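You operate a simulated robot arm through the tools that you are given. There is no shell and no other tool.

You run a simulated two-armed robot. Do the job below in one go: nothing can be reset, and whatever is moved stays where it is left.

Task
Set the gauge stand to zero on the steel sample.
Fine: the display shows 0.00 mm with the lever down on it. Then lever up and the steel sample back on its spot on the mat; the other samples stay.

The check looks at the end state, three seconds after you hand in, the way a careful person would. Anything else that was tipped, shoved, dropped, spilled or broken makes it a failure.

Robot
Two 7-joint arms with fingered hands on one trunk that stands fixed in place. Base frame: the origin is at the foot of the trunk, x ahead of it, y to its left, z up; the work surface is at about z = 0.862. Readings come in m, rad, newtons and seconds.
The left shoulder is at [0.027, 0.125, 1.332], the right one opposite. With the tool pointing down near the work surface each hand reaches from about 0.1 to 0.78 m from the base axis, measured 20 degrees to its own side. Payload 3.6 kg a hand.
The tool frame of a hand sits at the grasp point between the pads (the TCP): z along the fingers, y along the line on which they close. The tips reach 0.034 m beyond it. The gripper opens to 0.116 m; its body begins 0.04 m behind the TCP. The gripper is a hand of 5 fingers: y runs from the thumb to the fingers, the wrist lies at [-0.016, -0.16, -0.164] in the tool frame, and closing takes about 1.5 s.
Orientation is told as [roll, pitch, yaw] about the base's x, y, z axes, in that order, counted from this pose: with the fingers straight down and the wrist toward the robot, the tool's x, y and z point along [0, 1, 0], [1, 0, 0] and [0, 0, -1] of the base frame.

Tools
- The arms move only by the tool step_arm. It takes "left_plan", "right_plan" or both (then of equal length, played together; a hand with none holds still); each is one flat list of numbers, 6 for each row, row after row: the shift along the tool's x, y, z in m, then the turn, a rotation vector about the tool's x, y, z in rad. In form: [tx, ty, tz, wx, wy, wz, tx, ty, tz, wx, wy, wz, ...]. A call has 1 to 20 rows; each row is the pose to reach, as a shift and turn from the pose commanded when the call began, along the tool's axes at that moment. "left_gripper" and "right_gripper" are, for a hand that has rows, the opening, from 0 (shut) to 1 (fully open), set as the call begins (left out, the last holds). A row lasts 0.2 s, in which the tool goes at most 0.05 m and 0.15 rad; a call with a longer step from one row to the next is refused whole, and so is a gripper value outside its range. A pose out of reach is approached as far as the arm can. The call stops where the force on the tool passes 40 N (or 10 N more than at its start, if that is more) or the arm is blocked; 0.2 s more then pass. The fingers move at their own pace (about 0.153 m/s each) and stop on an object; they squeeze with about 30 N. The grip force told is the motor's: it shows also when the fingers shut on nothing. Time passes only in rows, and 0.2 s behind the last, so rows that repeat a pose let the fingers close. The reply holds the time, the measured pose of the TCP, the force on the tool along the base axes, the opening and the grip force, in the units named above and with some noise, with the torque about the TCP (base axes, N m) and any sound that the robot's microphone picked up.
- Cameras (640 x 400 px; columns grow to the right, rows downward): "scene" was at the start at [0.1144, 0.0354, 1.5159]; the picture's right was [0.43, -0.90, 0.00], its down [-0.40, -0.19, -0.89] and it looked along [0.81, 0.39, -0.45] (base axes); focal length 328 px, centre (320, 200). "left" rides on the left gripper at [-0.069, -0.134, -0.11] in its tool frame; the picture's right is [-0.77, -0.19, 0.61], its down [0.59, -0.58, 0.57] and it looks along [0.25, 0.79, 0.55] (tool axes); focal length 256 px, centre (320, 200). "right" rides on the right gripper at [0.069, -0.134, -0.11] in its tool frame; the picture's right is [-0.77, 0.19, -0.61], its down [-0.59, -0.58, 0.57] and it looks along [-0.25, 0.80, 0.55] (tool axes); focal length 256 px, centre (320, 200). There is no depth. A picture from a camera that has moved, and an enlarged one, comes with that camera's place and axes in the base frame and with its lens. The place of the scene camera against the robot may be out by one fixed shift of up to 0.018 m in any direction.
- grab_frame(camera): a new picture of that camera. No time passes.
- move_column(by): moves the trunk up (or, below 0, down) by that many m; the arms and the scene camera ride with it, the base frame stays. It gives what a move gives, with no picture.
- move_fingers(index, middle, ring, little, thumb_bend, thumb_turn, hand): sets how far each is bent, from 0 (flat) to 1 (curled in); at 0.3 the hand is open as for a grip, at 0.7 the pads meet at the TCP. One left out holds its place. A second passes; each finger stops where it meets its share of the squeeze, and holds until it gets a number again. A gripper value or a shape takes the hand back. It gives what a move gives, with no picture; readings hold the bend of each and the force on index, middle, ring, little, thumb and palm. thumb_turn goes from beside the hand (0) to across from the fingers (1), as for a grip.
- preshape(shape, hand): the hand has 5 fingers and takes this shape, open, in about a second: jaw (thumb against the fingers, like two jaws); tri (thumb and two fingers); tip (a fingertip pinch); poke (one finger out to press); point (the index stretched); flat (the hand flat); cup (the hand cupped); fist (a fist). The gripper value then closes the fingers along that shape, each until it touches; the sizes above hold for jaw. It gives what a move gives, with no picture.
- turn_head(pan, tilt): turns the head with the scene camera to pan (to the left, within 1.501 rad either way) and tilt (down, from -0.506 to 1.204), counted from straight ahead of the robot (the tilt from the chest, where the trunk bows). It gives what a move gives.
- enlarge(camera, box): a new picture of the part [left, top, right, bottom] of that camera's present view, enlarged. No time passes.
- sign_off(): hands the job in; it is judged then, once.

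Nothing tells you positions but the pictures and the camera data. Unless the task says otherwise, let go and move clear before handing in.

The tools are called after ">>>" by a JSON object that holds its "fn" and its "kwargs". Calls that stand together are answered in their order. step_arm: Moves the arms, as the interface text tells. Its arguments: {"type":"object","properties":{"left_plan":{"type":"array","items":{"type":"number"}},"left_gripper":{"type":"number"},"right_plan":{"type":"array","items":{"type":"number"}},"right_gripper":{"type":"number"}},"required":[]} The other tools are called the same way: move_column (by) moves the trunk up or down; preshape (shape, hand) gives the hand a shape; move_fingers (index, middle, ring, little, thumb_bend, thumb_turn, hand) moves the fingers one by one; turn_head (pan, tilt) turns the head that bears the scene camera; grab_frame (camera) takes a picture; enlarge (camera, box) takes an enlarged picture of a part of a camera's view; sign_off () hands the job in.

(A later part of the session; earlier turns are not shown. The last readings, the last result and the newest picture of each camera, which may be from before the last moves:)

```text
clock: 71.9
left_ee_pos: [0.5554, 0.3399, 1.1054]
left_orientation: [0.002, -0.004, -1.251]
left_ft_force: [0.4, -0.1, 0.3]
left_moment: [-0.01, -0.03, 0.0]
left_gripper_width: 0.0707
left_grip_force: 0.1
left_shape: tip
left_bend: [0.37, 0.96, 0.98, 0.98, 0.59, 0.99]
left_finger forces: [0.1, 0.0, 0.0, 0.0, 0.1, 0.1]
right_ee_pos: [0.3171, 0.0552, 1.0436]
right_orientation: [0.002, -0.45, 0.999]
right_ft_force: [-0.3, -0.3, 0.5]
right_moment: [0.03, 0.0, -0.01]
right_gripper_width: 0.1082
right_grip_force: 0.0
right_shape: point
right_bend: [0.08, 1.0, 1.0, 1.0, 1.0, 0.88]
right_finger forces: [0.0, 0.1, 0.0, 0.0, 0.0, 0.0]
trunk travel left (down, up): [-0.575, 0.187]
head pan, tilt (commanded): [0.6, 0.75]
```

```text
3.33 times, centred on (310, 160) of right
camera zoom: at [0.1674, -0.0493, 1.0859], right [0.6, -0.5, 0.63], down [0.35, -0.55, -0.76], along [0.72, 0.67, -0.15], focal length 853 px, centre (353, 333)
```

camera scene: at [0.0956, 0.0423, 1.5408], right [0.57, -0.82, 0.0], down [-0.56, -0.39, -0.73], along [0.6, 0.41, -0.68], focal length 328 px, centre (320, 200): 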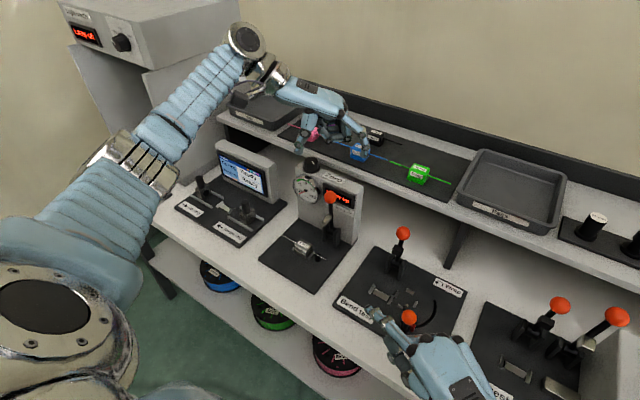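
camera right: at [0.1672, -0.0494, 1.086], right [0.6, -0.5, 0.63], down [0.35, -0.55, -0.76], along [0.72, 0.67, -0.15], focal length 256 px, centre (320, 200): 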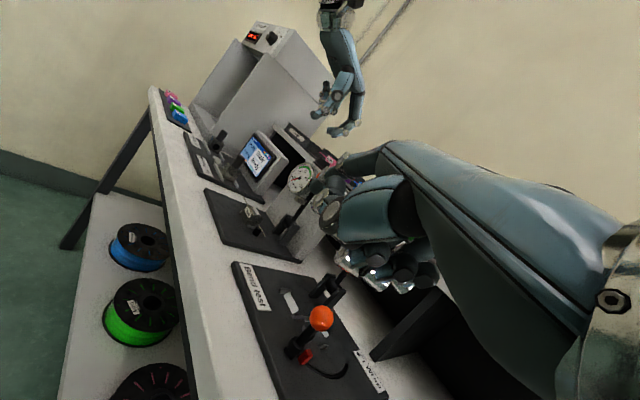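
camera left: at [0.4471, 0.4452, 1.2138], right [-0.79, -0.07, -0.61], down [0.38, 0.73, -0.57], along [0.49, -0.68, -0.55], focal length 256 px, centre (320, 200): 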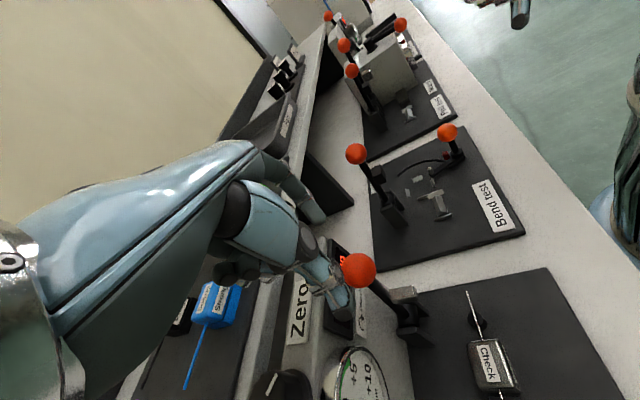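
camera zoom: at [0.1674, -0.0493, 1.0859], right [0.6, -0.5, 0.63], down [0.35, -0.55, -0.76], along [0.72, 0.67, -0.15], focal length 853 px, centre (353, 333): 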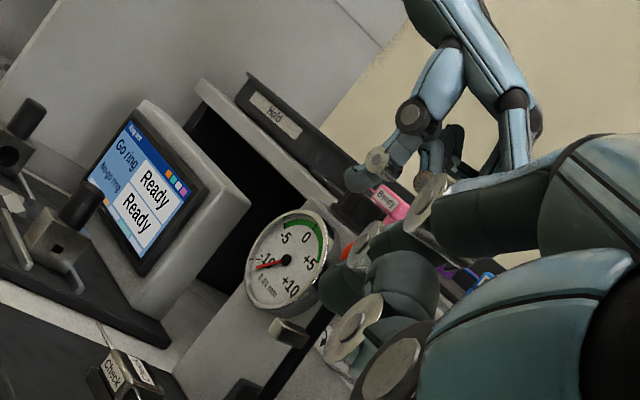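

Thumb and index straddle the ball's position. Lowering onto it.

>>> {"fn": "step_arm", "kwargs": {"left_plan": [0, 0.002, 0.02, 0, 0, 0, 0, 0.002, 0.04, 0, 0, 0, 0, 0.002, 0.058, 0, 0, 0]}}

>>> {"fn": "enlarge", "kwargs": {"camera": "scene", "box": [290, 150, 370, 230]}}

>>> {"fn": "enlarge", "kwargs": {"camera": "left", "box": [270, 200, 430, 360]}}

```text
clock: 72.7
left_ee_pos: [0.5563, 0.3387, 1.0474]
left_orientation: [0.002, -0.002, -1.251]
left_ft_force: [1.0, 2.1, 1.8]
left_moment: [0.03, 0.02, -0.04]
left_gripper_width: 0.0703
left_grip_force: 0.1
left_shape: tip
left_bend: [0.37, 0.97, 0.98, 0.98, 0.59, 0.99]
left_finger forces: [0.0, 2.9, 0.1, 0.1, 0.0, 0.0]
right_ee_pos: [0.316, 0.0559, 1.0427]
right_orientation: [0.0, -0.451, 1.001]
right_ft_force: [-0.2, 0.3, 0.5]
right_moment: [0.01, -0.02, -0.02]
right_gripper_width: 0.1081
right_grip_force: 0.0
right_shape: point
right_bend: [0.08, 1.0, 1.0, 1.0, 1.0, 0.88]
right_finger forces: [0.0, 0.0, 0.1, 0.0, 0.0, 0.0]
trunk travel left (down, up): [-0.575, 0.187]
head pan, tilt (commanded): [0.6, 0.75]
```

```text
5.00 times, centred on (330, 190) of scene
camera zoom: at [0.0962, 0.0423, 1.5408], right [0.57, -0.82, 0.0], down [-0.56, -0.39, -0.73], along [0.6, 0.41, -0.68], focal length 1642 px, centre (270, 250)
```

zoom: 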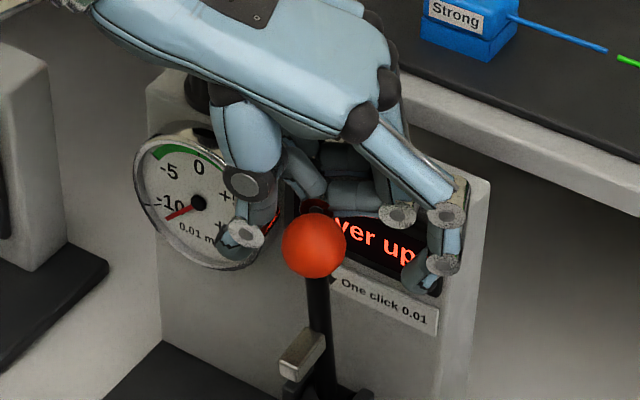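

```text
2.50 times, centred on (350, 280) of left
camera zoom: at [0.4476, 0.4437, 1.1572], right [-0.79, -0.07, -0.61], down [0.38, 0.73, -0.57], along [0.49, -0.68, -0.55], focal length 640 px, centre (245, 0)
```

zoom: 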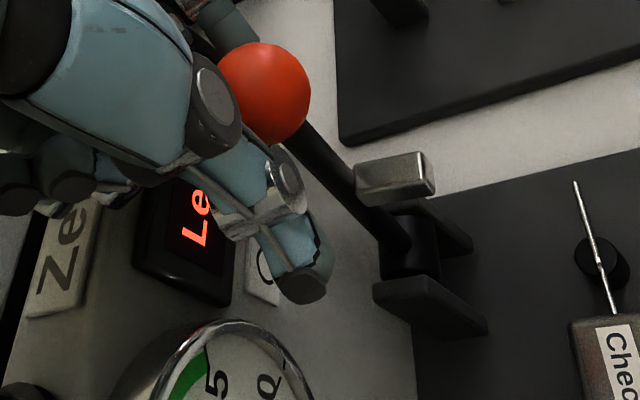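

The curled middle finger lightly touched the stand, and the ball is about 8 mm nearer to me than the pinch centre. Shifting −x by 8 mm.

>>> {"fn": "step_arm", "kwargs": {"left_plan": [-0.004, -0.0013, -0.002, 0, 0, 0, -0.0085, -0.003, -0.002, 0, 0, 0]}}

>>> {"fn": "enlarge", "kwargs": {"camera": "scene", "box": [290, 150, 370, 230]}}

>>> {"fn": "enlarge", "kwargs": {"camera": "left", "box": [270, 200, 430, 360]}}

```text
clock: 73.3
left_ee_pos: [0.5461, 0.3388, 1.0492]
left_orientation: [0.001, -0.001, -1.25]
left_ft_force: [1.3, 0.7, 0.4]
left_moment: [0.02, -0.02, -0.03]
left_gripper_width: 0.0704
left_grip_force: 0.0
left_shape: tip
left_bend: [0.37, 0.96, 0.98, 0.98, 0.59, 0.99]
left_finger forces: [0.1, 1.1, 0.1, 0.0, 0.0, 0.0]
right_ee_pos: [0.3177, 0.0556, 1.0439]
right_orientation: [0.001, -0.45, 0.999]
right_ft_force: [-0.8, 0.6, 0.3]
right_moment: [0.0, 0.02, 0.02]
right_gripper_width: 0.1078
right_grip_force: 0.1
right_shape: point
right_bend: [0.08, 1.0, 1.0, 1.0, 1.0, 0.88]
right_finger forces: [0.1, 0.0, 0.1, 0.0, 0.0, 0.1]
trunk travel left (down, up): [-0.575, 0.187]
head pan, tilt (commanded): [0.6, 0.75]
```

```text
5.00 times, centred on (330, 190) of scene
camera zoom: at [0.0957, 0.0425, 1.5408], right [0.57, -0.82, 0.0], down [-0.56, -0.39, -0.73], along [0.6, 0.41, -0.68], focal length 1642 px, centre (270, 250)
```

zoom: 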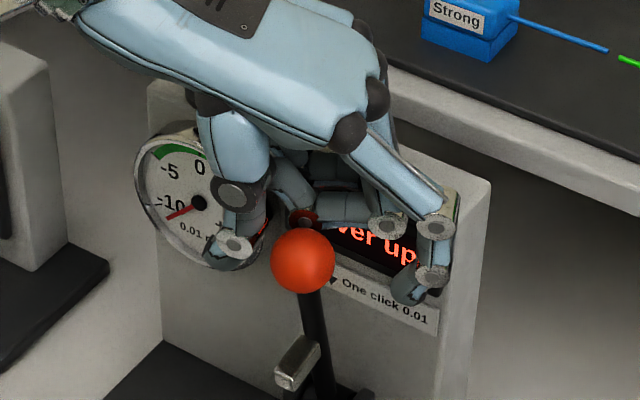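

```text
2.50 times, centred on (350, 280) of left
camera zoom: at [0.4373, 0.4435, 1.1587], right [-0.79, -0.07, -0.61], down [0.38, 0.73, -0.57], along [0.49, -0.68, -0.55], focal length 640 px, centre (245, 0)
```

zoom: 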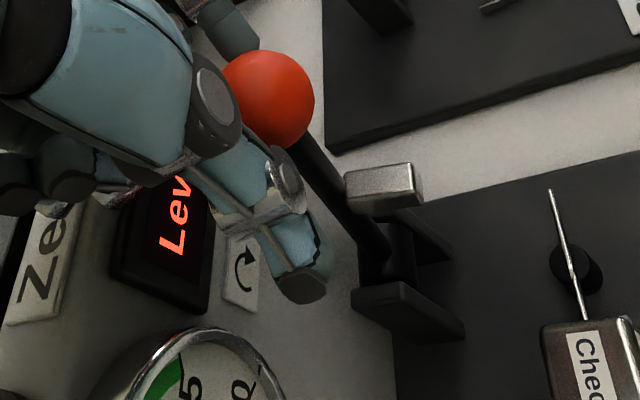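

The lever swings very easily; the curled finger has already nudged it forward while thumb and index cage the ball. I'll carry on pushing it along its arc to about 45–50°.

>>> {"fn": "step_arm", "kwargs": {"left_plan": [-0.008, -0.0026, 0.002, 0, 0, 0, -0.0159, -0.0052, 0.0048, 0, 0, 0, -0.025, -0.0083, 0.009, 0, 0, 0, -0.0346, -0.0115, 0.014, 0, 0, 0, -0.0515, -0.0171, 0.0265, 0, 0, 0]}}

>>> {"fn": "enlarge", "kwargs": {"camera": "scene", "box": [270, 150, 370, 250]}}

>>> {"fn": "grab_frame", "kwargs": {"camera": "left"}}

```text
clock: 74.5
left_ee_pos: [0.4903, 0.3384, 1.0214]
left_orientation: [0.001, -0.001, -1.249]
left_ft_force: [0.0, 0.3, -0.4]
left_moment: [-0.02, 0.0, 0.01]
left_gripper_width: 0.0703
left_grip_force: 0.0
left_shape: tip
left_bend: [0.37, 0.96, 0.98, 0.98, 0.59, 0.99]
left_finger forces: [0.1, 0.0, 0.0, 0.0, 0.1, 0.0]
right_ee_pos: [0.317, 0.0544, 1.0446]
right_orientation: [-0.001, -0.449, 1.002]
right_ft_force: [0.2, 0.4, -0.2]
right_moment: [-0.01, -0.01, 0.0]
right_gripper_width: 0.1081
right_grip_force: 0.0
right_shape: point
right_bend: [0.08, 1.0, 1.0, 1.0, 1.0, 0.88]
right_finger forces: [0.0, 0.0, 0.0, 0.1, 0.1, 0.0]
trunk travel left (down, up): [-0.575, 0.187]
head pan, tilt (commanded): [0.6, 0.75]
```

```text
4.00 times, centred on (320, 200) of scene
camera zoom: at [0.0949, 0.0427, 1.5408], right [0.57, -0.82, 0.0], down [-0.56, -0.39, -0.73], along [0.6, 0.41, -0.68], focal length 1313 px, centre (320, 200)
```

zoom: 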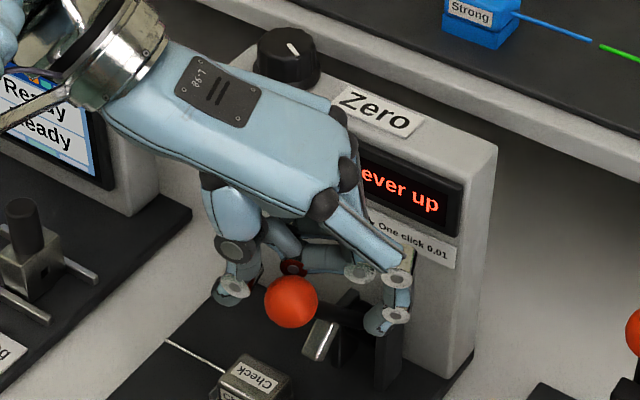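

```text
taken
camera left: at [0.382, 0.4435, 1.1316], right [-0.79, -0.07, -0.61], down [0.38, 0.73, -0.57], along [0.49, -0.68, -0.55], focal length 256 px, centre (320, 200)
```

left: 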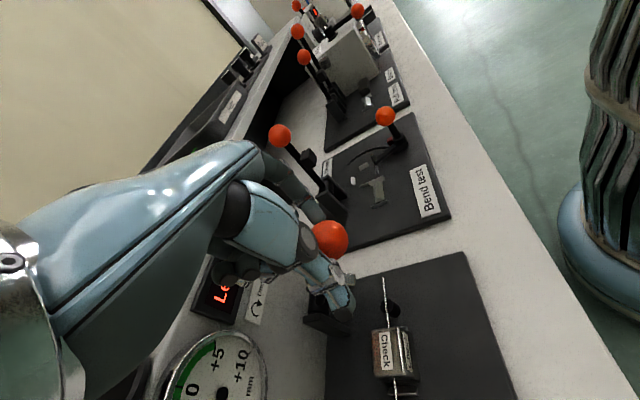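

The ball has followed to about 41°. Continuing along the arc to about 80°.

>>> {"fn": "step_arm", "kwargs": {"left_plan": [-0.0075, -0.0025, 0.0075, 0, 0, 0, -0.0147, -0.0049, 0.0155, 0, 0, 0, -0.021, -0.007, 0.024, 0, 0, 0, -0.0265, -0.0088, 0.0333, 0, 0, 0, -0.0353, -0.0117, 0.053, 0, 0, 0, -0.0406, -0.0135, 0.0741, 0, 0, 0]}}

>>> {"fn": "enlarge", "kwargs": {"camera": "scene", "box": [250, 170, 370, 290]}}

>>> {"fn": "enlarge", "kwargs": {"camera": "right", "box": [230, 130, 350, 270]}}

```text
clock: 75.9
left_ee_pos: [0.4495, 0.3376, 0.9467]
left_orientation: [0.001, -0.001, -1.249]
left_ft_force: [-0.3, 0.4, -0.1]
left_moment: [0.01, 0.02, 0.01]
left_gripper_width: 0.0704
left_grip_force: 0.1
left_shape: tip
left_bend: [0.37, 0.96, 0.98, 0.98, 0.59, 0.99]
left_finger forces: [0.0, 0.0, 0.0, 0.0, 0.0, 0.1]
right_ee_pos: [0.3172, 0.0551, 1.0437]
right_orientation: [0.002, -0.449, 1.002]
right_ft_force: [-0.6, -0.3, 0.0]
right_moment: [0.01, -0.01, -0.04]
right_gripper_width: 0.1081
right_grip_force: 0.0
right_shape: point
right_bend: [0.08, 1.0, 1.0, 1.0, 1.0, 0.88]
right_finger forces: [0.0, 0.1, 0.1, 0.0, 0.1, 0.0]
trunk travel left (down, up): [-0.575, 0.187]
head pan, tilt (commanded): [0.6, 0.75]
```

```text
3.33 times, centred on (310, 230) of scene
camera zoom: at [0.0957, 0.0423, 1.5408], right [0.57, -0.82, 0.0], down [-0.56, -0.39, -0.73], along [0.6, 0.41, -0.68], focal length 1094 px, centre (353, 100)
```

zoom: 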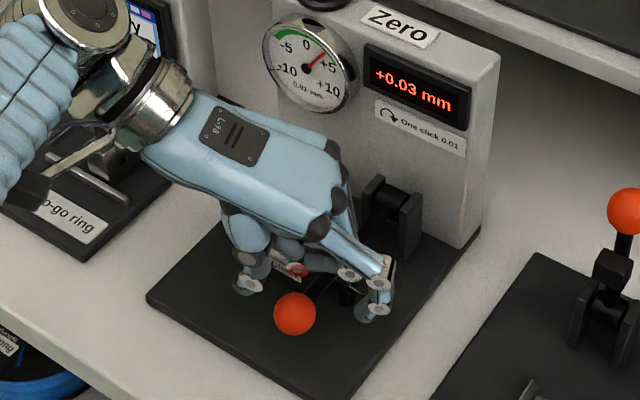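

```text
2.86 times, centred on (290, 200) of right
camera zoom: at [0.1673, -0.0493, 1.086], right [0.6, -0.5, 0.63], down [0.35, -0.55, -0.76], along [0.72, 0.67, -0.15], focal length 731 px, centre (406, 200)
```

zoom: 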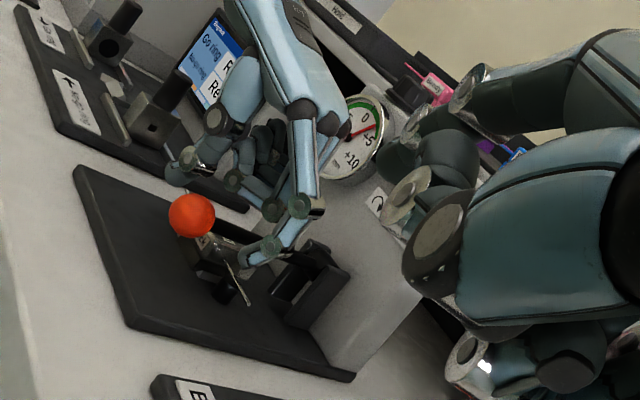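

The lever is down on the wire and the display now reads +0.03 mm. I'll lift the left hand clear and look at the knob.

>>> {"fn": "step_arm", "kwargs": {"left_plan": [0, 0, -0.03, 0, 0, 0, 0, 0, -0.07, 0, 0, 0, 0, 0, -0.115, 0, 0, 0, 0, 0, -0.16, 0, 0, 0, 0, 0, -0.205, 0, 0, 0, 0, 0, -0.25, 0, 0, 0]}}

>>> {"fn": "enlarge", "kwargs": {"camera": "scene", "box": [260, 150, 380, 290]}}

>>> {"fn": "enlarge", "kwargs": {"camera": "scene", "box": [290, 150, 370, 220]}}

>>> {"fn": "enlarge", "kwargs": {"camera": "right", "box": [240, 170, 320, 260]}}

```text
clock: 77.3
left_ee_pos: [0.449, 0.3393, 1.1997]
left_orientation: [0.001, -0.003, -1.25]
left_ft_force: [0.2, 0.3, -0.6]
left_moment: [0.0, 0.0, 0.01]
left_gripper_width: 0.0703
left_grip_force: 0.0
left_shape: tip
left_bend: [0.37, 0.96, 0.98, 0.98, 0.59, 0.99]
left_finger forces: [0.0, 0.0, 0.0, 0.1, 0.1, 0.0]
right_ee_pos: [0.3171, 0.054, 1.0443]
right_orientation: [0.001, -0.45, 1.0]
right_ft_force: [0.7, -0.5, -0.5]
right_moment: [-0.01, -0.02, 0.01]
right_gripper_width: 0.108
right_grip_force: 0.0
right_shape: point
right_bend: [0.08, 1.0, 1.0, 1.0, 1.0, 0.88]
right_finger forces: [0.0, 0.0, 0.0, 0.0, 0.0, 0.0]
trunk travel left (down, up): [-0.575, 0.187]
head pan, tilt (commanded): [0.6, 0.75]
```

```text
2.86 times, centred on (320, 220) of scene
camera zoom: at [0.0955, 0.0419, 1.5408], right [0.57, -0.82, 0.0], down [-0.56, -0.39, -0.73], along [0.6, 0.41, -0.68], focal length 938 px, centre (320, 143)
```

zoom: 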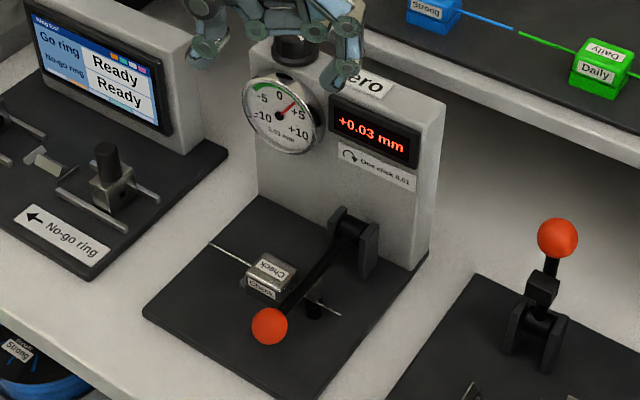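

```text
5.71 times, centred on (330, 185) of scene
camera zoom: at [0.0955, 0.0419, 1.5408], right [0.57, -0.82, 0.0], down [-0.56, -0.39, -0.73], along [0.6, 0.41, -0.68], focal length 1876 px, centre (263, 286)
```

zoom: 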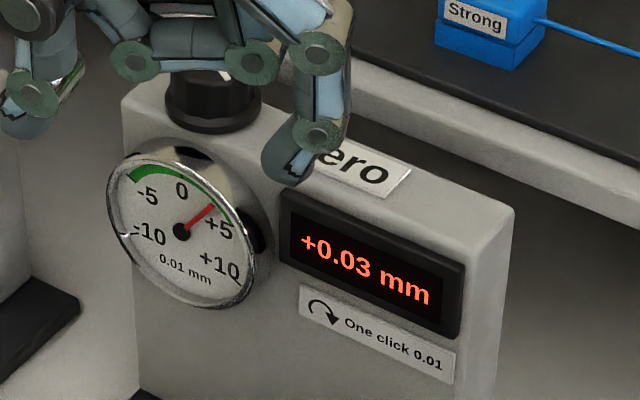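

```text
4.44 times, centred on (280, 215) of right
camera zoom: at [0.1671, -0.0496, 1.086], right [0.6, -0.5, 0.63], down [0.35, -0.55, -0.76], along [0.72, 0.67, -0.15], focal length 1138 px, centre (498, 133)
```

zoom: 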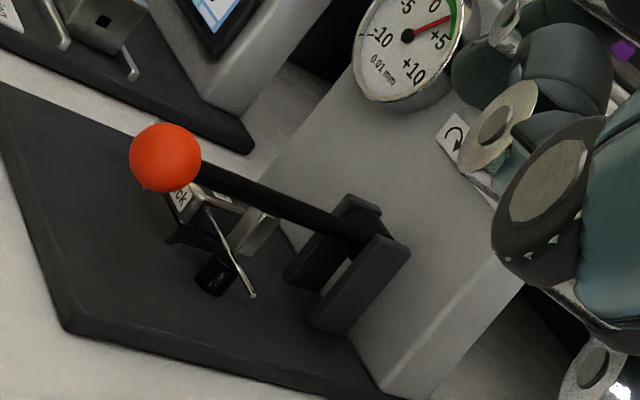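

Lever stays down with +0.03 mm. Now moving the left hand over the knob, turning back toward straight and switching to the three-finger shape.

>>> {"fn": "step_arm", "kwargs": {"left_plan": [0.02, -0.004, -0.01, 0, 0, -0.13, 0.042, -0.0085, -0.02, 0, 0, -0.26, 0.063, -0.0127, -0.02, 0, 0, -0.39, 0.085, -0.017, -0.02, 0, 0, -0.52, 0.106, -0.0213, -0.02, 0, 0, -0.65, 0.127, -0.0256, -0.02, 0, 0, -0.78, 0.148, -0.03, -0.02, 0, 0, -0.91, 0.1695, -0.0343, -0.02, 0, 0, -1.04]}}

>>> {"fn": "preshape", "kwargs": {"hand": "left", "shape": "tri"}}

>>> {"fn": "grab_frame", "kwargs": {"camera": "left"}}

>>> {"fn": "enlarge", "kwargs": {"camera": "scene", "box": [270, 90, 390, 210]}}

```text
clock: 79.1
left_ee_pos: [0.5989, 0.4254, 1.2181]
left_orientation: [0.0, -0.001, -0.207]
left_ft_force: [1.1, -0.1, 0.9]
left_moment: [-0.01, 0.01, 0.01]
left_gripper_width: 0.0702
left_grip_force: 0.1
left_shape: tip
left_bend: [0.37, 0.96, 0.98, 0.98, 0.59, 0.99]
left_finger forces: [0.0, 0.0, 0.0, 0.0, 0.0, 0.0]
right_ee_pos: [0.3175, 0.0549, 1.0433]
right_orientation: [0.002, -0.451, 1.0]
right_ft_force: [0.7, -1.0, 0.7]
right_moment: [0.0, -0.02, -0.03]
right_gripper_width: 0.1082
right_grip_force: 0.1
right_shape: point
right_bend: [0.08, 1.0, 1.0, 1.0, 1.0, 0.88]
right_finger forces: [0.0, 0.1, 0.0, 0.1, 0.1, 0.0]
trunk travel left (down, up): [-0.575, 0.187]
head pan, tilt (commanded): [0.6, 0.75]
```

```text
clock: 80.0
left_ee_pos: [0.5974, 0.4265, 1.2195]
left_orientation: [0.0, -0.001, -0.21]
left_ft_force: [0.9, 0.2, -0.2]
left_moment: [-0.02, 0.01, 0.01]
left_gripper_width: 0.1159
left_grip_force: 0.0
left_shape: tri
left_bend: [0.3, 0.3, 0.98, 0.98, 0.3, 0.97]
left_finger forces: [0.0, 0.0, 0.1, 0.0, 0.1, 0.0]
right_ee_pos: [0.3179, 0.0549, 1.0428]
right_orientation: [0.002, -0.449, 0.999]
right_ft_force: [0.2, -0.5, -1.0]
right_moment: [0.0, -0.02, -0.03]
right_gripper_width: 0.1077
right_grip_force: 0.1
right_shape: point
right_bend: [0.08, 1.0, 1.0, 1.0, 1.0, 0.88]
right_finger forces: [0.0, 0.0, 0.0, 0.0, 0.1, 0.0]
trunk travel left (down, up): [-0.575, 0.187]
head pan, tilt (commanded): [0.6, 0.75]
```

```text
taken
camera left: at [0.452, 0.3857, 1.328], right [-0.34, -0.71, -0.61], down [-0.44, 0.7, -0.57], along [0.83, 0.07, -0.55], focal length 256 px, centre (320, 200)
```

left: 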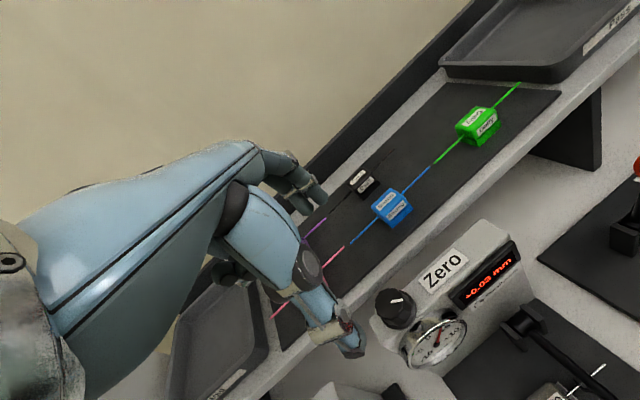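

```text
3.33 times, centred on (330, 150) of scene
camera zoom: at [0.0957, 0.0424, 1.5408], right [0.57, -0.82, 0.0], down [-0.56, -0.39, -0.73], along [0.6, 0.41, -0.68], focal length 1094 px, centre (287, 367)
```

zoom: 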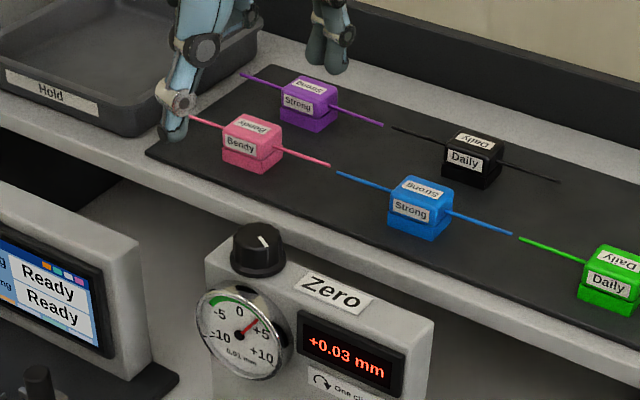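

Measuring the knob precisely with zooms.

>>> {"fn": "enlarge", "kwargs": {"camera": "left", "box": [360, 260, 460, 360]}}

>>> {"fn": "enlarge", "kwargs": {"camera": "scene", "box": [290, 145, 350, 205]}}

```text
4.00 times, centred on (410, 310) of left
camera zoom: at [0.452, 0.3857, 1.328], right [-0.34, -0.71, -0.61], down [-0.44, 0.7, -0.57], along [0.83, 0.07, -0.55], focal length 1024 px, centre (-40, -240)
```

zoom: 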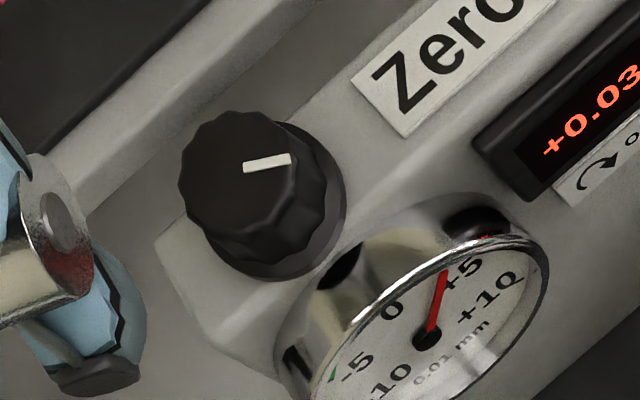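

```text
6.67 times, centred on (320, 175) of scene
camera zoom: at [0.0957, 0.0424, 1.5408], right [0.57, -0.82, 0.0], down [-0.56, -0.39, -0.73], along [0.6, 0.41, -0.68], focal length 2189 px, centre (320, 367)
```

zoom: 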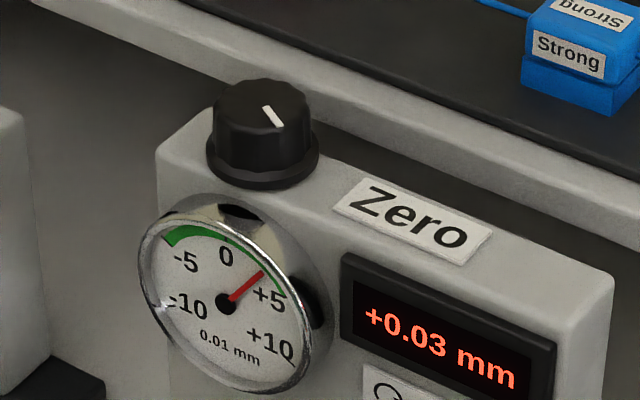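

Knob axis is at about [0.606, 0.433], top at z≈1.067. Moving over it with the fingers half open and descending in two stages.

>>> {"fn": "step_arm", "kwargs": {"left_plan": [0.004, 0.003, 0, 0, 0, -0.1, 0.0085, 0.0064, 0.02, 0, 0, -0.2, 0.0085, 0.0064, 0.06, 0, 0, -0.2, 0.0085, 0.0064, 0.1, 0, 0, -0.2, 0.0085, 0.0064, 0.1, 0, 0, -0.2], "left_gripper": 0.6}}

>>> {"fn": "enlarge", "kwargs": {"camera": "scene", "box": [270, 120, 370, 210]}}

>>> {"fn": "enlarge", "kwargs": {"camera": "left", "box": [270, 190, 430, 340]}}

```text
clock: 81.2
left_ee_pos: [0.6058, 0.433, 1.1175]
left_orientation: [0.001, -0.001, -0.008]
left_ft_force: [-0.1, -0.3, 0.8]
left_moment: [0.02, 0.02, 0.0]
left_gripper_width: 0.0701
left_grip_force: 0.1
left_shape: tri
left_bend: [0.4, 0.41, 0.98, 0.98, 0.59, 0.99]
left_finger forces: [0.0, 0.1, 0.0, 0.0, 0.0, 0.0]
right_ee_pos: [0.3161, 0.0553, 1.0439]
right_orientation: [0.001, -0.451, 1.0]
right_ft_force: [0.2, -0.1, 0.4]
right_moment: [-0.02, 0.02, -0.01]
right_gripper_width: 0.1078
right_grip_force: 0.0
right_shape: point
right_bend: [0.08, 1.0, 1.0, 1.0, 1.0, 0.88]
right_finger forces: [0.0, 0.1, 0.0, 0.1, 0.0, 0.0]
trunk travel left (down, up): [-0.575, 0.187]
head pan, tilt (commanded): [0.6, 0.75]
```

```text
4.44 times, centred on (320, 165) of scene
camera zoom: at [0.0954, 0.0422, 1.5409], right [0.57, -0.82, 0.0], down [-0.56, -0.39, -0.73], along [0.6, 0.41, -0.68], focal length 1459 px, centre (320, 356)
```

zoom: 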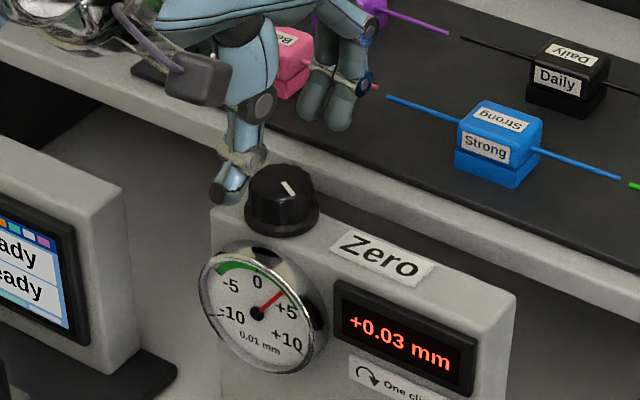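

```text
2.67 times, centred on (350, 265) of left
camera zoom: at [0.4706, 0.3644, 1.2275], right [-0.19, -0.77, -0.61], down [-0.57, 0.59, -0.57], along [0.8, 0.24, -0.55], focal length 683 px, centre (240, 27)
```

zoom: 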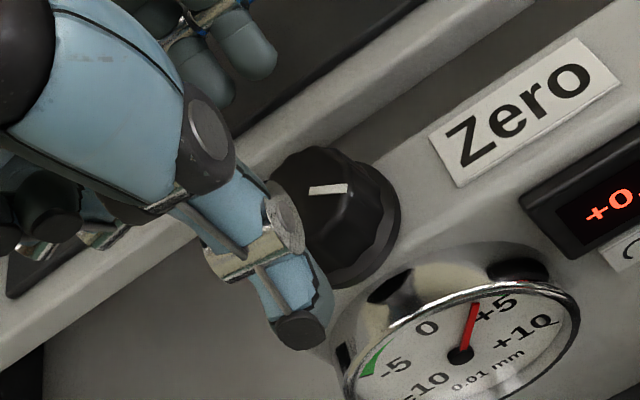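

Alignment looks right. Lowering the last 3 cm around the knob.

>>> {"fn": "step_arm", "kwargs": {"left_plan": [0, 0, 0.015, 0, 0, 0, 0, 0, 0.029, 0, 0, 0, 0, 0, 0.029, 0, 0, 0]}}

>>> {"fn": "enlarge", "kwargs": {"camera": "scene", "box": [280, 130, 360, 200]}}

>>> {"fn": "enlarge", "kwargs": {"camera": "left", "box": [270, 190, 430, 340]}}

```text
clock: 82.0
left_ee_pos: [0.6063, 0.4328, 1.0888]
left_orientation: [0.0, -0.001, -0.012]
left_ft_force: [-0.8, -0.2, -0.2]
left_moment: [0.01, -0.01, -0.02]
left_gripper_width: 0.0699
left_grip_force: 0.1
left_shape: tri
left_bend: [0.4, 0.41, 0.98, 0.98, 0.59, 0.99]
left_finger forces: [0.0, 0.1, 0.0, 0.0, 0.1, 0.0]
right_ee_pos: [0.3163, 0.0552, 1.0429]
right_orientation: [0.002, -0.45, 1.0]
right_ft_force: [0.7, 0.6, -0.5]
right_moment: [-0.03, 0.0, -0.03]
right_gripper_width: 0.108
right_grip_force: 0.1
right_shape: point
right_bend: [0.08, 1.0, 1.0, 1.0, 1.0, 0.88]
right_finger forces: [0.0, 0.1, 0.0, 0.0, 0.1, 0.1]
trunk travel left (down, up): [-0.575, 0.187]
head pan, tilt (commanded): [0.6, 0.75]
```

```text
5.71 times, centred on (320, 165) of scene
camera zoom: at [0.0956, 0.0423, 1.5408], right [0.57, -0.82, 0.0], down [-0.56, -0.39, -0.73], along [0.6, 0.41, -0.68], focal length 1876 px, centre (320, 400)
```

zoom: 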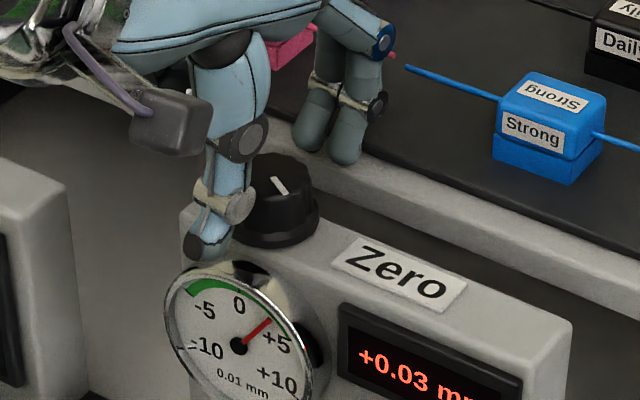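

```text
2.67 times, centred on (350, 265) of left
camera zoom: at [0.4711, 0.3639, 1.1992], right [-0.19, -0.77, -0.61], down [-0.57, 0.59, -0.57], along [0.8, 0.24, -0.55], focal length 683 px, centre (240, 27)
```

zoom: 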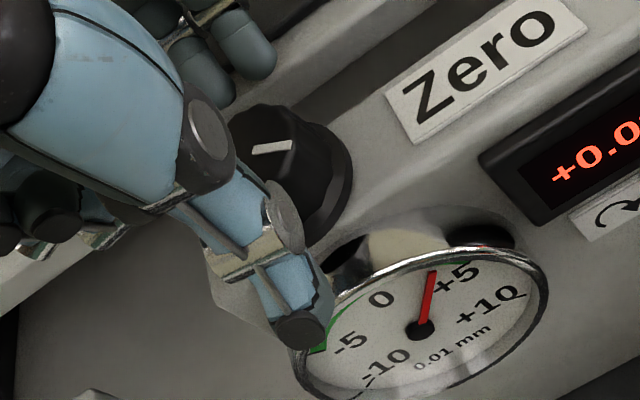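

Straddling the knob correctly. Lowering 3 mm more and closing gradually, watching the finger forces.

>>> {"fn": "step_arm", "kwargs": {"left_plan": [0, 0, 0.003, 0, 0, 0, 0, 0, 0.003, 0, 0, 0, 0, 0, 0.003, 0, 0, 0], "left_gripper": 0.42}}

>>> {"fn": "step_arm", "kwargs": {"left_plan": [0, 0, 0, 0, 0, 0, 0, 0, 0, 0, 0, 0], "left_gripper": 0.35}}

>>> {"fn": "step_arm", "kwargs": {"left_plan": [0, 0, 0, 0, 0, 0, 0, 0, 0, 0, 0, 0], "left_gripper": 0.3}}

```text
clock: 82.8
left_ee_pos: [0.6069, 0.4324, 1.0864]
left_orientation: [-0.001, 0.0, -0.012]
left_ft_force: [0.3, 0.7, 0.0]
left_moment: [0.01, 0.03, 0.02]
left_gripper_width: 0.0491
left_grip_force: 0.1
left_shape: tri
left_bend: [0.46, 0.48, 0.98, 0.98, 0.68, 1.0]
left_finger forces: [0.1, 0.0, 0.0, 0.0, 0.1, 0.0]
right_ee_pos: [0.3168, 0.0551, 1.0441]
right_orientation: [0.002, -0.45, 1.0]
right_ft_force: [0.1, -0.4, 0.2]
right_moment: [0.01, 0.0, -0.03]
right_gripper_width: 0.108
right_grip_force: 0.1
right_shape: point
right_bend: [0.08, 1.0, 1.0, 1.0, 1.0, 0.88]
right_finger forces: [0.1, 0.0, 0.0, 0.0, 0.0, 0.0]
trunk travel left (down, up): [-0.575, 0.187]
head pan, tilt (commanded): [0.6, 0.75]
```

```text
clock: 83.4
left_ee_pos: [0.6083, 0.4315, 1.0866]
left_orientation: [-0.001, -0.001, -0.009]
left_ft_force: [-1.2, -0.2, 0.0]
left_moment: [0.01, 0.02, 0.0]
left_gripper_width: 0.0412
left_grip_force: 0.0
left_shape: tri
left_bend: [0.49, 0.51, 0.98, 0.98, 0.7, 1.0]
left_finger forces: [0.0, 0.0, 0.1, 0.0, 1.0, 0.0]
right_ee_pos: [0.3177, 0.0559, 1.0425]
right_orientation: [0.002, -0.451, 1.0]
right_ft_force: [-0.3, 0.2, 0.4]
right_moment: [-0.02, 0.02, 0.03]
right_gripper_width: 0.108
right_grip_force: 0.2
right_shape: point
right_bend: [0.08, 1.0, 1.0, 1.0, 1.0, 0.88]
right_finger forces: [0.1, 0.0, 0.0, 0.0, 0.1, 0.0]
trunk travel left (down, up): [-0.575, 0.187]
head pan, tilt (commanded): [0.6, 0.75]
```

```text
clock: 84.0
left_ee_pos: [0.6052, 0.4331, 1.0871]
left_orientation: [0.001, -0.001, -0.009]
left_ft_force: [-3.6, -0.8, -0.5]
left_moment: [-0.01, 0.04, 0.0]
left_gripper_width: 0.0367
left_grip_force: 0.1
left_shape: tri
left_bend: [0.52, 0.54, 0.98, 0.98, 0.7, 1.0]
left_finger forces: [0.0, 0.0, 0.1, 0.1, 3.4, 0.1]
right_ee_pos: [0.3168, 0.0552, 1.0422]
right_orientation: [-0.001, -0.449, 1.002]
right_ft_force: [0.1, -0.1, -0.7]
right_moment: [0.01, 0.01, 0.0]
right_gripper_width: 0.1079
right_grip_force: 0.0
right_shape: point
right_bend: [0.08, 1.0, 1.0, 1.0, 1.0, 0.88]
right_finger forces: [0.0, 0.0, 0.1, 0.1, 0.0, 0.1]
trunk travel left (down, up): [-0.575, 0.187]
head pan, tilt (commanded): [0.6, 0.75]
```

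The thumb touches and the fingers are about to. Closing a little further.

>>> {"fn": "step_arm", "kwargs": {"left_plan": [0, -0.002, 0, 0, 0, 0, 0, -0.002, 0, 0, 0, 0], "left_gripper": 0.27}}

>>> {"fn": "step_arm", "kwargs": {"left_plan": [0, 0, 0, 0, 0, 0, 0, 0, 0, 0, 0, 0, 0, 0, 0, 0, 0, 0], "left_gripper": 0.2}}

>>> {"fn": "enlarge", "kwargs": {"camera": "scene", "box": [280, 130, 360, 200]}}

```text
clock: 84.6
left_ee_pos: [0.6048, 0.4323, 1.0868]
left_orientation: [0.0, -0.004, -0.009]
left_ft_force: [0.1, 0.9, 0.5]
left_moment: [0.06, -0.43, 0.01]
left_gripper_width: 0.0298
left_grip_force: 30.2
left_shape: tri
left_bend: [0.57, 0.58, 1.0, 1.0, 0.7, 1.0]
left_finger forces: [13.3, 15.2, 0.0, 0.0, 29.0, 0.0]
right_ee_pos: [0.3179, 0.0549, 1.0434]
right_orientation: [0.0, -0.452, 1.0]
right_ft_force: [-0.3, -1.2, -0.4]
right_moment: [-0.04, 0.02, -0.01]
right_gripper_width: 0.1079
right_grip_force: 0.0
right_shape: point
right_bend: [0.08, 1.0, 1.0, 1.0, 1.0, 0.88]
right_finger forces: [0.0, 0.0, 0.0, 0.0, 0.0, 0.1]
trunk travel left (down, up): [-0.575, 0.187]
head pan, tilt (commanded): [0.6, 0.75]
```

```text
clock: 85.4
left_ee_pos: [0.6043, 0.4317, 1.0874]
left_orientation: [0.0, -0.002, -0.011]
left_ft_force: [-1.1, 1.4, 0.4]
left_moment: [0.04, -0.34, -0.02]
left_gripper_width: 0.0294
left_grip_force: 30.1
left_shape: tri
left_bend: [0.58, 0.57, 1.0, 1.0, 0.7, 1.0]
left_finger forces: [14.1, 14.3, 0.0, 0.0, 29.7, 0.1]
right_ee_pos: [0.3171, 0.0556, 1.0445]
right_orientation: [0.001, -0.45, 1.001]
right_ft_force: [0.5, 0.6, -0.4]
right_moment: [-0.01, 0.01, 0.0]
right_gripper_width: 0.108
right_grip_force: 0.1
right_shape: point
right_bend: [0.08, 1.0, 1.0, 1.0, 1.0, 0.88]
right_finger forces: [0.1, 0.0, 0.0, 0.0, 0.1, 0.0]
trunk travel left (down, up): [-0.575, 0.187]
head pan, tilt (commanded): [0.6, 0.75]
```

```text
5.71 times, centred on (320, 165) of scene
camera zoom: at [0.0951, 0.0424, 1.5409], right [0.57, -0.82, 0.0], down [-0.56, -0.39, -0.73], along [0.6, 0.41, -0.68], focal length 1876 px, centre (320, 400)
```

zoom: 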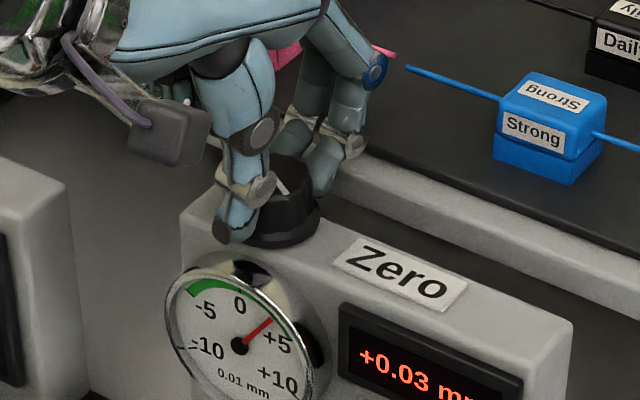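

Good balanced grip on the knob. Turning about 0.3 rad clockwise (seen from above) to see what a click does.

>>> {"fn": "step_arm", "kwargs": {"left_plan": [0, 0, 0, 0, 0, 0.08, 0, 0, 0, 0, 0, 0.16, 0, 0, 0, 0, 0, 0.24, 0, 0, 0, 0, 0, 0.3, 0, 0, 0, 0, 0, 0.3]}}

>>> {"fn": "enlarge", "kwargs": {"camera": "scene", "box": [280, 130, 360, 200]}}

```text
clock: 86.6
left_ee_pos: [0.6047, 0.4321, 1.0867]
left_orientation: [0.001, -0.004, -0.31]
left_ft_force: [-0.8, 0.6, 4.2]
left_moment: [-0.07, -0.33, 0.05]
left_gripper_width: 0.0294
left_grip_force: 30.4
left_shape: tri
left_bend: [0.59, 0.57, 1.0, 1.0, 0.7, 1.0]
left_finger forces: [14.8, 15.0, 0.1, 0.0, 30.2, 0.0]
right_ee_pos: [0.316, 0.0545, 1.044]
right_orientation: [0.0, -0.45, 1.002]
right_ft_force: [0.0, 0.6, -0.1]
right_moment: [-0.01, -0.01, -0.03]
right_gripper_width: 0.1081
right_grip_force: 0.1
right_shape: point
right_bend: [0.08, 1.0, 1.0, 1.0, 1.0, 0.88]
right_finger forces: [0.1, 0.0, 0.0, 0.1, 0.1, 0.0]
trunk travel left (down, up): [-0.575, 0.187]
head pan, tilt (commanded): [0.6, 0.75]
```

```text
5.71 times, centred on (320, 165) of scene
camera zoom: at [0.095, 0.0422, 1.5409], right [0.57, -0.82, 0.0], down [-0.56, -0.39, -0.73], along [0.6, 0.41, -0.68], focal length 1876 px, centre (320, 400)
```

zoom: 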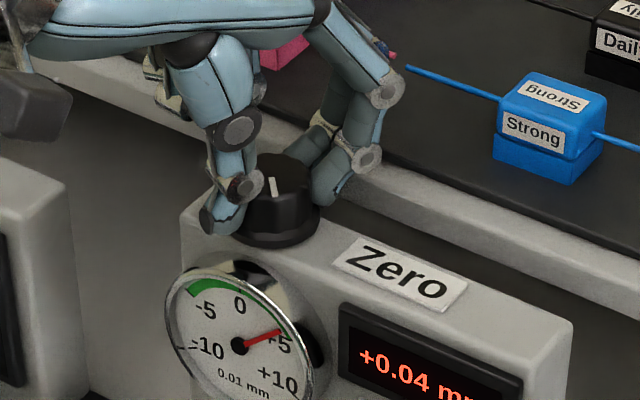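

Clockwise raised it to +0.04, so I need four clicks counterclockwise. Turning back counterclockwise in stages.

>>> {"fn": "step_arm", "kwargs": {"left_plan": [0, 0, 0, 0, 0, -0.1, 0, 0, 0, 0, 0, -0.2, 0, 0, 0, 0, 0, -0.3, 0, 0, 0, 0, 0, -0.4, 0, 0, 0, 0, 0, -0.5, 0, 0, 0, 0, 0, -0.6, 0, 0, 0, 0, 0, -0.6]}}

>>> {"fn": "enlarge", "kwargs": {"camera": "scene", "box": [280, 130, 360, 200]}}

```text
clock: 88.2
left_ee_pos: [0.6032, 0.4315, 1.0872]
left_orientation: [-0.003, -0.003, 0.292]
left_ft_force: [-2.1, -0.9, 4.7]
left_moment: [0.14, -0.38, -0.04]
left_gripper_width: 0.0291
left_grip_force: 30.1
left_shape: tri
left_bend: [0.59, 0.57, 1.0, 1.0, 0.7, 1.0]
left_finger forces: [14.6, 14.8, 0.0, 0.0, 31.0, 0.0]
right_ee_pos: [0.3152, 0.0542, 1.0442]
right_orientation: [0.0, -0.451, 1.0]
right_ft_force: [-0.3, -0.4, 0.4]
right_moment: [0.01, 0.01, -0.02]
right_gripper_width: 0.108
right_grip_force: 0.0
right_shape: point
right_bend: [0.08, 1.0, 1.0, 1.0, 1.0, 0.88]
right_finger forces: [0.0, 0.0, 0.0, 0.0, 0.0, 0.0]
trunk travel left (down, up): [-0.575, 0.187]
head pan, tilt (commanded): [0.6, 0.75]
```

```text
5.71 times, centred on (320, 165) of scene
camera zoom: at [0.0946, 0.0418, 1.5409], right [0.57, -0.82, 0.0], down [-0.56, -0.39, -0.73], along [0.6, 0.41, -0.68], focal length 1876 px, centre (320, 400)
```

zoom: 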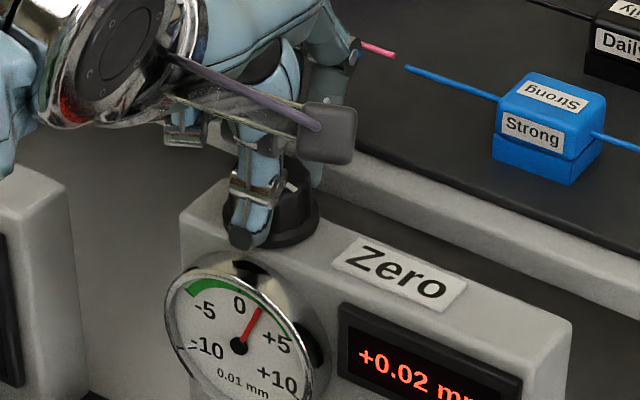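

Two clicks down to +0.02. Continuing counterclockwise in smaller stages.

>>> {"fn": "step_arm", "kwargs": {"left_plan": [0, 0, 0, 0, 0, -0.1, 0, 0, 0, 0, 0, -0.2, 0, 0, 0, 0, 0, -0.3, 0, 0, 0, 0, 0, -0.3]}}

>>> {"fn": "enlarge", "kwargs": {"camera": "scene", "box": [280, 130, 360, 200]}}

```text
clock: 89.2
left_ee_pos: [0.6036, 0.4313, 1.0873]
left_orientation: [0.0, 0.0, 0.59]
left_ft_force: [-3.2, -1.3, 4.7]
left_moment: [0.23, -0.23, -0.04]
left_gripper_width: 0.029
left_grip_force: 29.9
left_shape: tri
left_bend: [0.59, 0.57, 1.0, 1.0, 0.7, 1.0]
left_finger forces: [14.3, 14.9, 0.1, 0.0, 31.6, 0.0]
right_ee_pos: [0.3159, 0.0545, 1.0426]
right_orientation: [-0.001, -0.452, 0.999]
right_ft_force: [-0.3, 0.4, -0.1]
right_moment: [-0.02, -0.01, 0.01]
right_gripper_width: 0.1077
right_grip_force: 0.1
right_shape: point
right_bend: [0.08, 1.0, 1.0, 1.0, 1.0, 0.88]
right_finger forces: [0.1, 0.0, 0.0, 0.0, 0.0, 0.0]
trunk travel left (down, up): [-0.575, 0.187]
head pan, tilt (commanded): [0.6, 0.75]
```

```text
5.71 times, centred on (320, 165) of scene
camera zoom: at [0.0945, 0.0414, 1.5409], right [0.57, -0.82, 0.0], down [-0.56, -0.39, -0.73], along [0.6, 0.41, -0.68], focal length 1876 px, centre (320, 400)
```

zoom: 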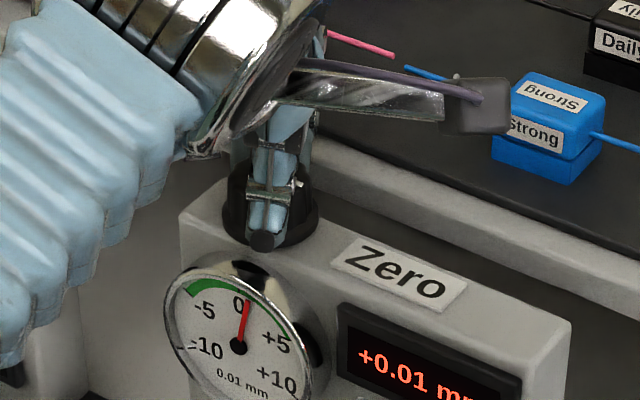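

+0.01 now; one more click.

>>> {"fn": "step_arm", "kwargs": {"left_plan": [0, 0, 0, 0, 0, -0.1, 0, 0, 0, 0, 0, -0.2, 0, 0, 0, 0, 0, -0.29, 0, 0, 0, 0, 0, -0.29]}}

>>> {"fn": "enlarge", "kwargs": {"camera": "scene", "box": [280, 130, 360, 200]}}

```text
clock: 90.2
left_ee_pos: [0.6042, 0.4319, 1.086]
left_orientation: [-0.002, -0.002, 0.88]
left_ft_force: [-2.6, -4.5, 3.4]
left_moment: [0.19, -0.2, -0.01]
left_gripper_width: 0.0288
left_grip_force: 30.0
left_shape: tri
left_bend: [0.6, 0.57, 1.0, 1.0, 0.7, 1.0]
left_finger forces: [14.4, 13.7, 0.0, 0.0, 33.1, 0.0]
right_ee_pos: [0.3164, 0.053, 1.0442]
right_orientation: [0.003, -0.45, 1.0]
right_ft_force: [-0.2, -0.2, 0.4]
right_moment: [0.03, 0.02, 0.01]
right_gripper_width: 0.108
right_grip_force: 0.1
right_shape: point
right_bend: [0.08, 1.0, 1.0, 1.0, 1.0, 0.88]
right_finger forces: [0.0, 0.0, 0.1, 0.0, 0.0, 0.0]
trunk travel left (down, up): [-0.575, 0.187]
head pan, tilt (commanded): [0.6, 0.75]
```

```text
5.71 times, centred on (320, 165) of scene
camera zoom: at [0.0947, 0.0407, 1.5409], right [0.56, -0.83, 0.0], down [-0.56, -0.38, -0.73], along [0.6, 0.41, -0.68], focal length 1876 px, centre (320, 400)
```

zoom: 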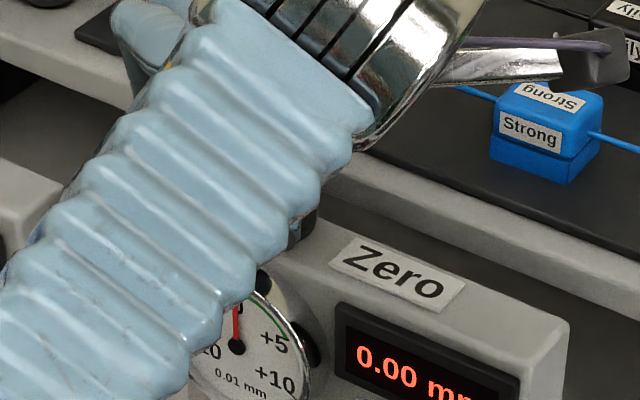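

The display reads 0.00 mm. Releasing the knob without moving the hand, then verifying.

>>> {"fn": "step_arm", "kwargs": {"left_plan": [0, 0, 0, 0, 0, 0, 0, 0, 0, 0, 0, 0, 0, 0, 0, 0, 0, 0, 0, 0, 0, 0, 0, 0], "left_gripper": 0.6}}

>>> {"fn": "enlarge", "kwargs": {"camera": "scene", "box": [280, 130, 370, 210]}}

>>> {"fn": "enlarge", "kwargs": {"camera": "left", "box": [250, 180, 450, 360]}}

```text
clock: 91.2
left_ee_pos: [0.6056, 0.4325, 1.0863]
left_orientation: [-0.003, 0.0, 0.883]
left_ft_force: [-0.9, 0.3, -0.4]
left_moment: [-0.03, 0.02, 0.03]
left_gripper_width: 0.0693
left_grip_force: 0.0
left_shape: tri
left_bend: [0.41, 0.41, 0.98, 0.98, 0.6, 0.99]
left_finger forces: [0.0, 0.1, 0.0, 0.0, 0.0, 0.0]
right_ee_pos: [0.317, 0.055, 1.0433]
right_orientation: [0.002, -0.451, 1.002]
right_ft_force: [-0.8, -0.1, -0.3]
right_moment: [-0.04, 0.03, 0.0]
right_gripper_width: 0.1078
right_grip_force: 0.0
right_shape: point
right_bend: [0.08, 1.0, 1.0, 1.0, 1.0, 0.88]
right_finger forces: [0.1, 0.1, 0.0, 0.0, 0.0, 0.0]
trunk travel left (down, up): [-0.575, 0.187]
head pan, tilt (commanded): [0.6, 0.75]
```

```text
5.00 times, centred on (325, 170) of scene
camera zoom: at [0.0957, 0.0423, 1.5408], right [0.57, -0.82, 0.0], down [-0.56, -0.39, -0.73], along [0.6, 0.41, -0.68], focal length 1642 px, centre (295, 350)
```

zoom: 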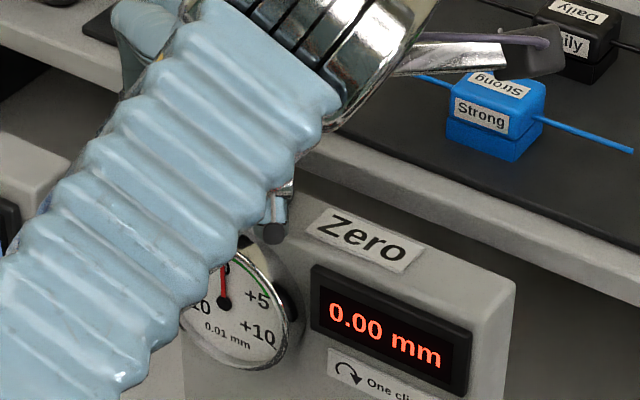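

```text
2.22 times, centred on (350, 270) of left
camera zoom: at [0.5719, 0.2848, 1.1963], right [0.48, -0.63, -0.61], down [-0.82, -0.07, -0.57], along [0.32, 0.77, -0.55], focal length 569 px, centre (253, 44)
```

zoom: 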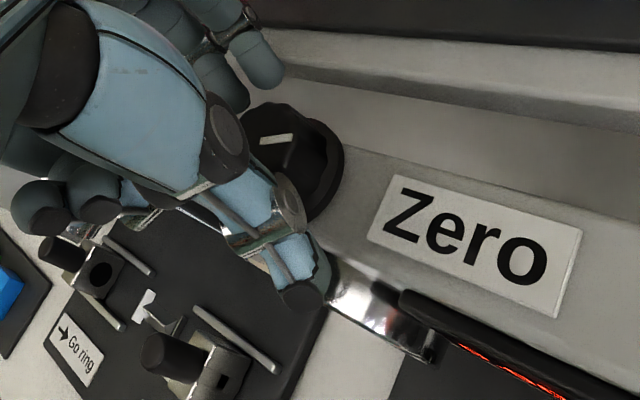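

Still 0.00 mm after release. Lifting the hand straight up off the knob and turning it back.

>>> {"fn": "step_arm", "kwargs": {"left_plan": [0, 0, -0.015, 0, 0, 0, 0, 0, -0.035, 0, 0, 0, 0, 0, -0.07, 0, 0, 0, 0, 0, -0.11, 0, 0, 0, 0, 0, -0.14, 0, 0, 0]}}

>>> {"fn": "step_arm", "kwargs": {"left_plan": [0, 0, 0, 0, 0, 0.14, 0, 0, 0, 0, 0, 0.28, 0, 0, 0, 0, 0, 0.42, 0, 0, 0, 0, 0, 0.56, 0, 0, 0, 0, 0, 0.7, 0, 0, 0, 0, 0, 0.88]}}

>>> {"fn": "enlarge", "kwargs": {"camera": "scene", "box": [260, 130, 380, 270]}}

```text
clock: 92.4
left_ee_pos: [0.6048, 0.4327, 1.2279]
left_orientation: [-0.002, 0.001, 0.882]
left_ft_force: [-0.2, -0.5, -0.6]
left_moment: [0.01, 0.01, 0.03]
left_gripper_width: 0.0694
left_grip_force: 0.0
left_shape: tri
left_bend: [0.41, 0.41, 0.98, 0.98, 0.6, 0.99]
left_finger forces: [0.0, 0.1, 0.0, 0.1, 0.0, 0.0]
right_ee_pos: [0.3159, 0.0551, 1.0442]
right_orientation: [0.001, -0.451, 1.002]
right_ft_force: [0.5, -0.4, -0.1]
right_moment: [-0.02, -0.01, -0.03]
right_gripper_width: 0.1081
right_grip_force: 0.1
right_shape: point
right_bend: [0.08, 1.0, 1.0, 1.0, 1.0, 0.88]
right_finger forces: [0.0, 0.0, 0.1, 0.0, 0.0, 0.1]
trunk travel left (down, up): [-0.575, 0.187]
head pan, tilt (commanded): [0.6, 0.75]
```

```text
refused: row 6 steps farther than a row can; nothing moved
```

```text
2.86 times, centred on (320, 200) of scene
camera zoom: at [0.0956, 0.0418, 1.5408], right [0.57, -0.82, 0.0], down [-0.56, -0.39, -0.73], along [0.6, 0.41, -0.68], focal length 938 px, centre (320, 200)
```

zoom: 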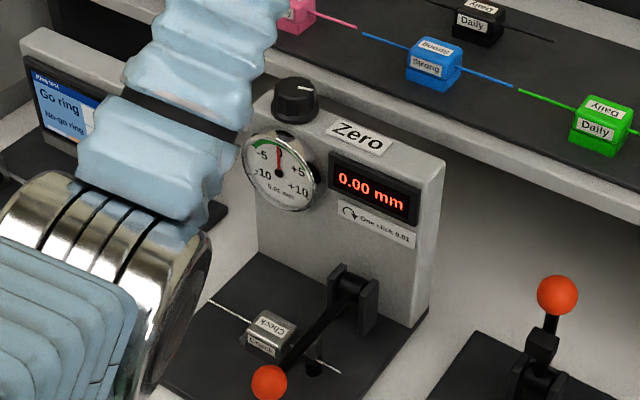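

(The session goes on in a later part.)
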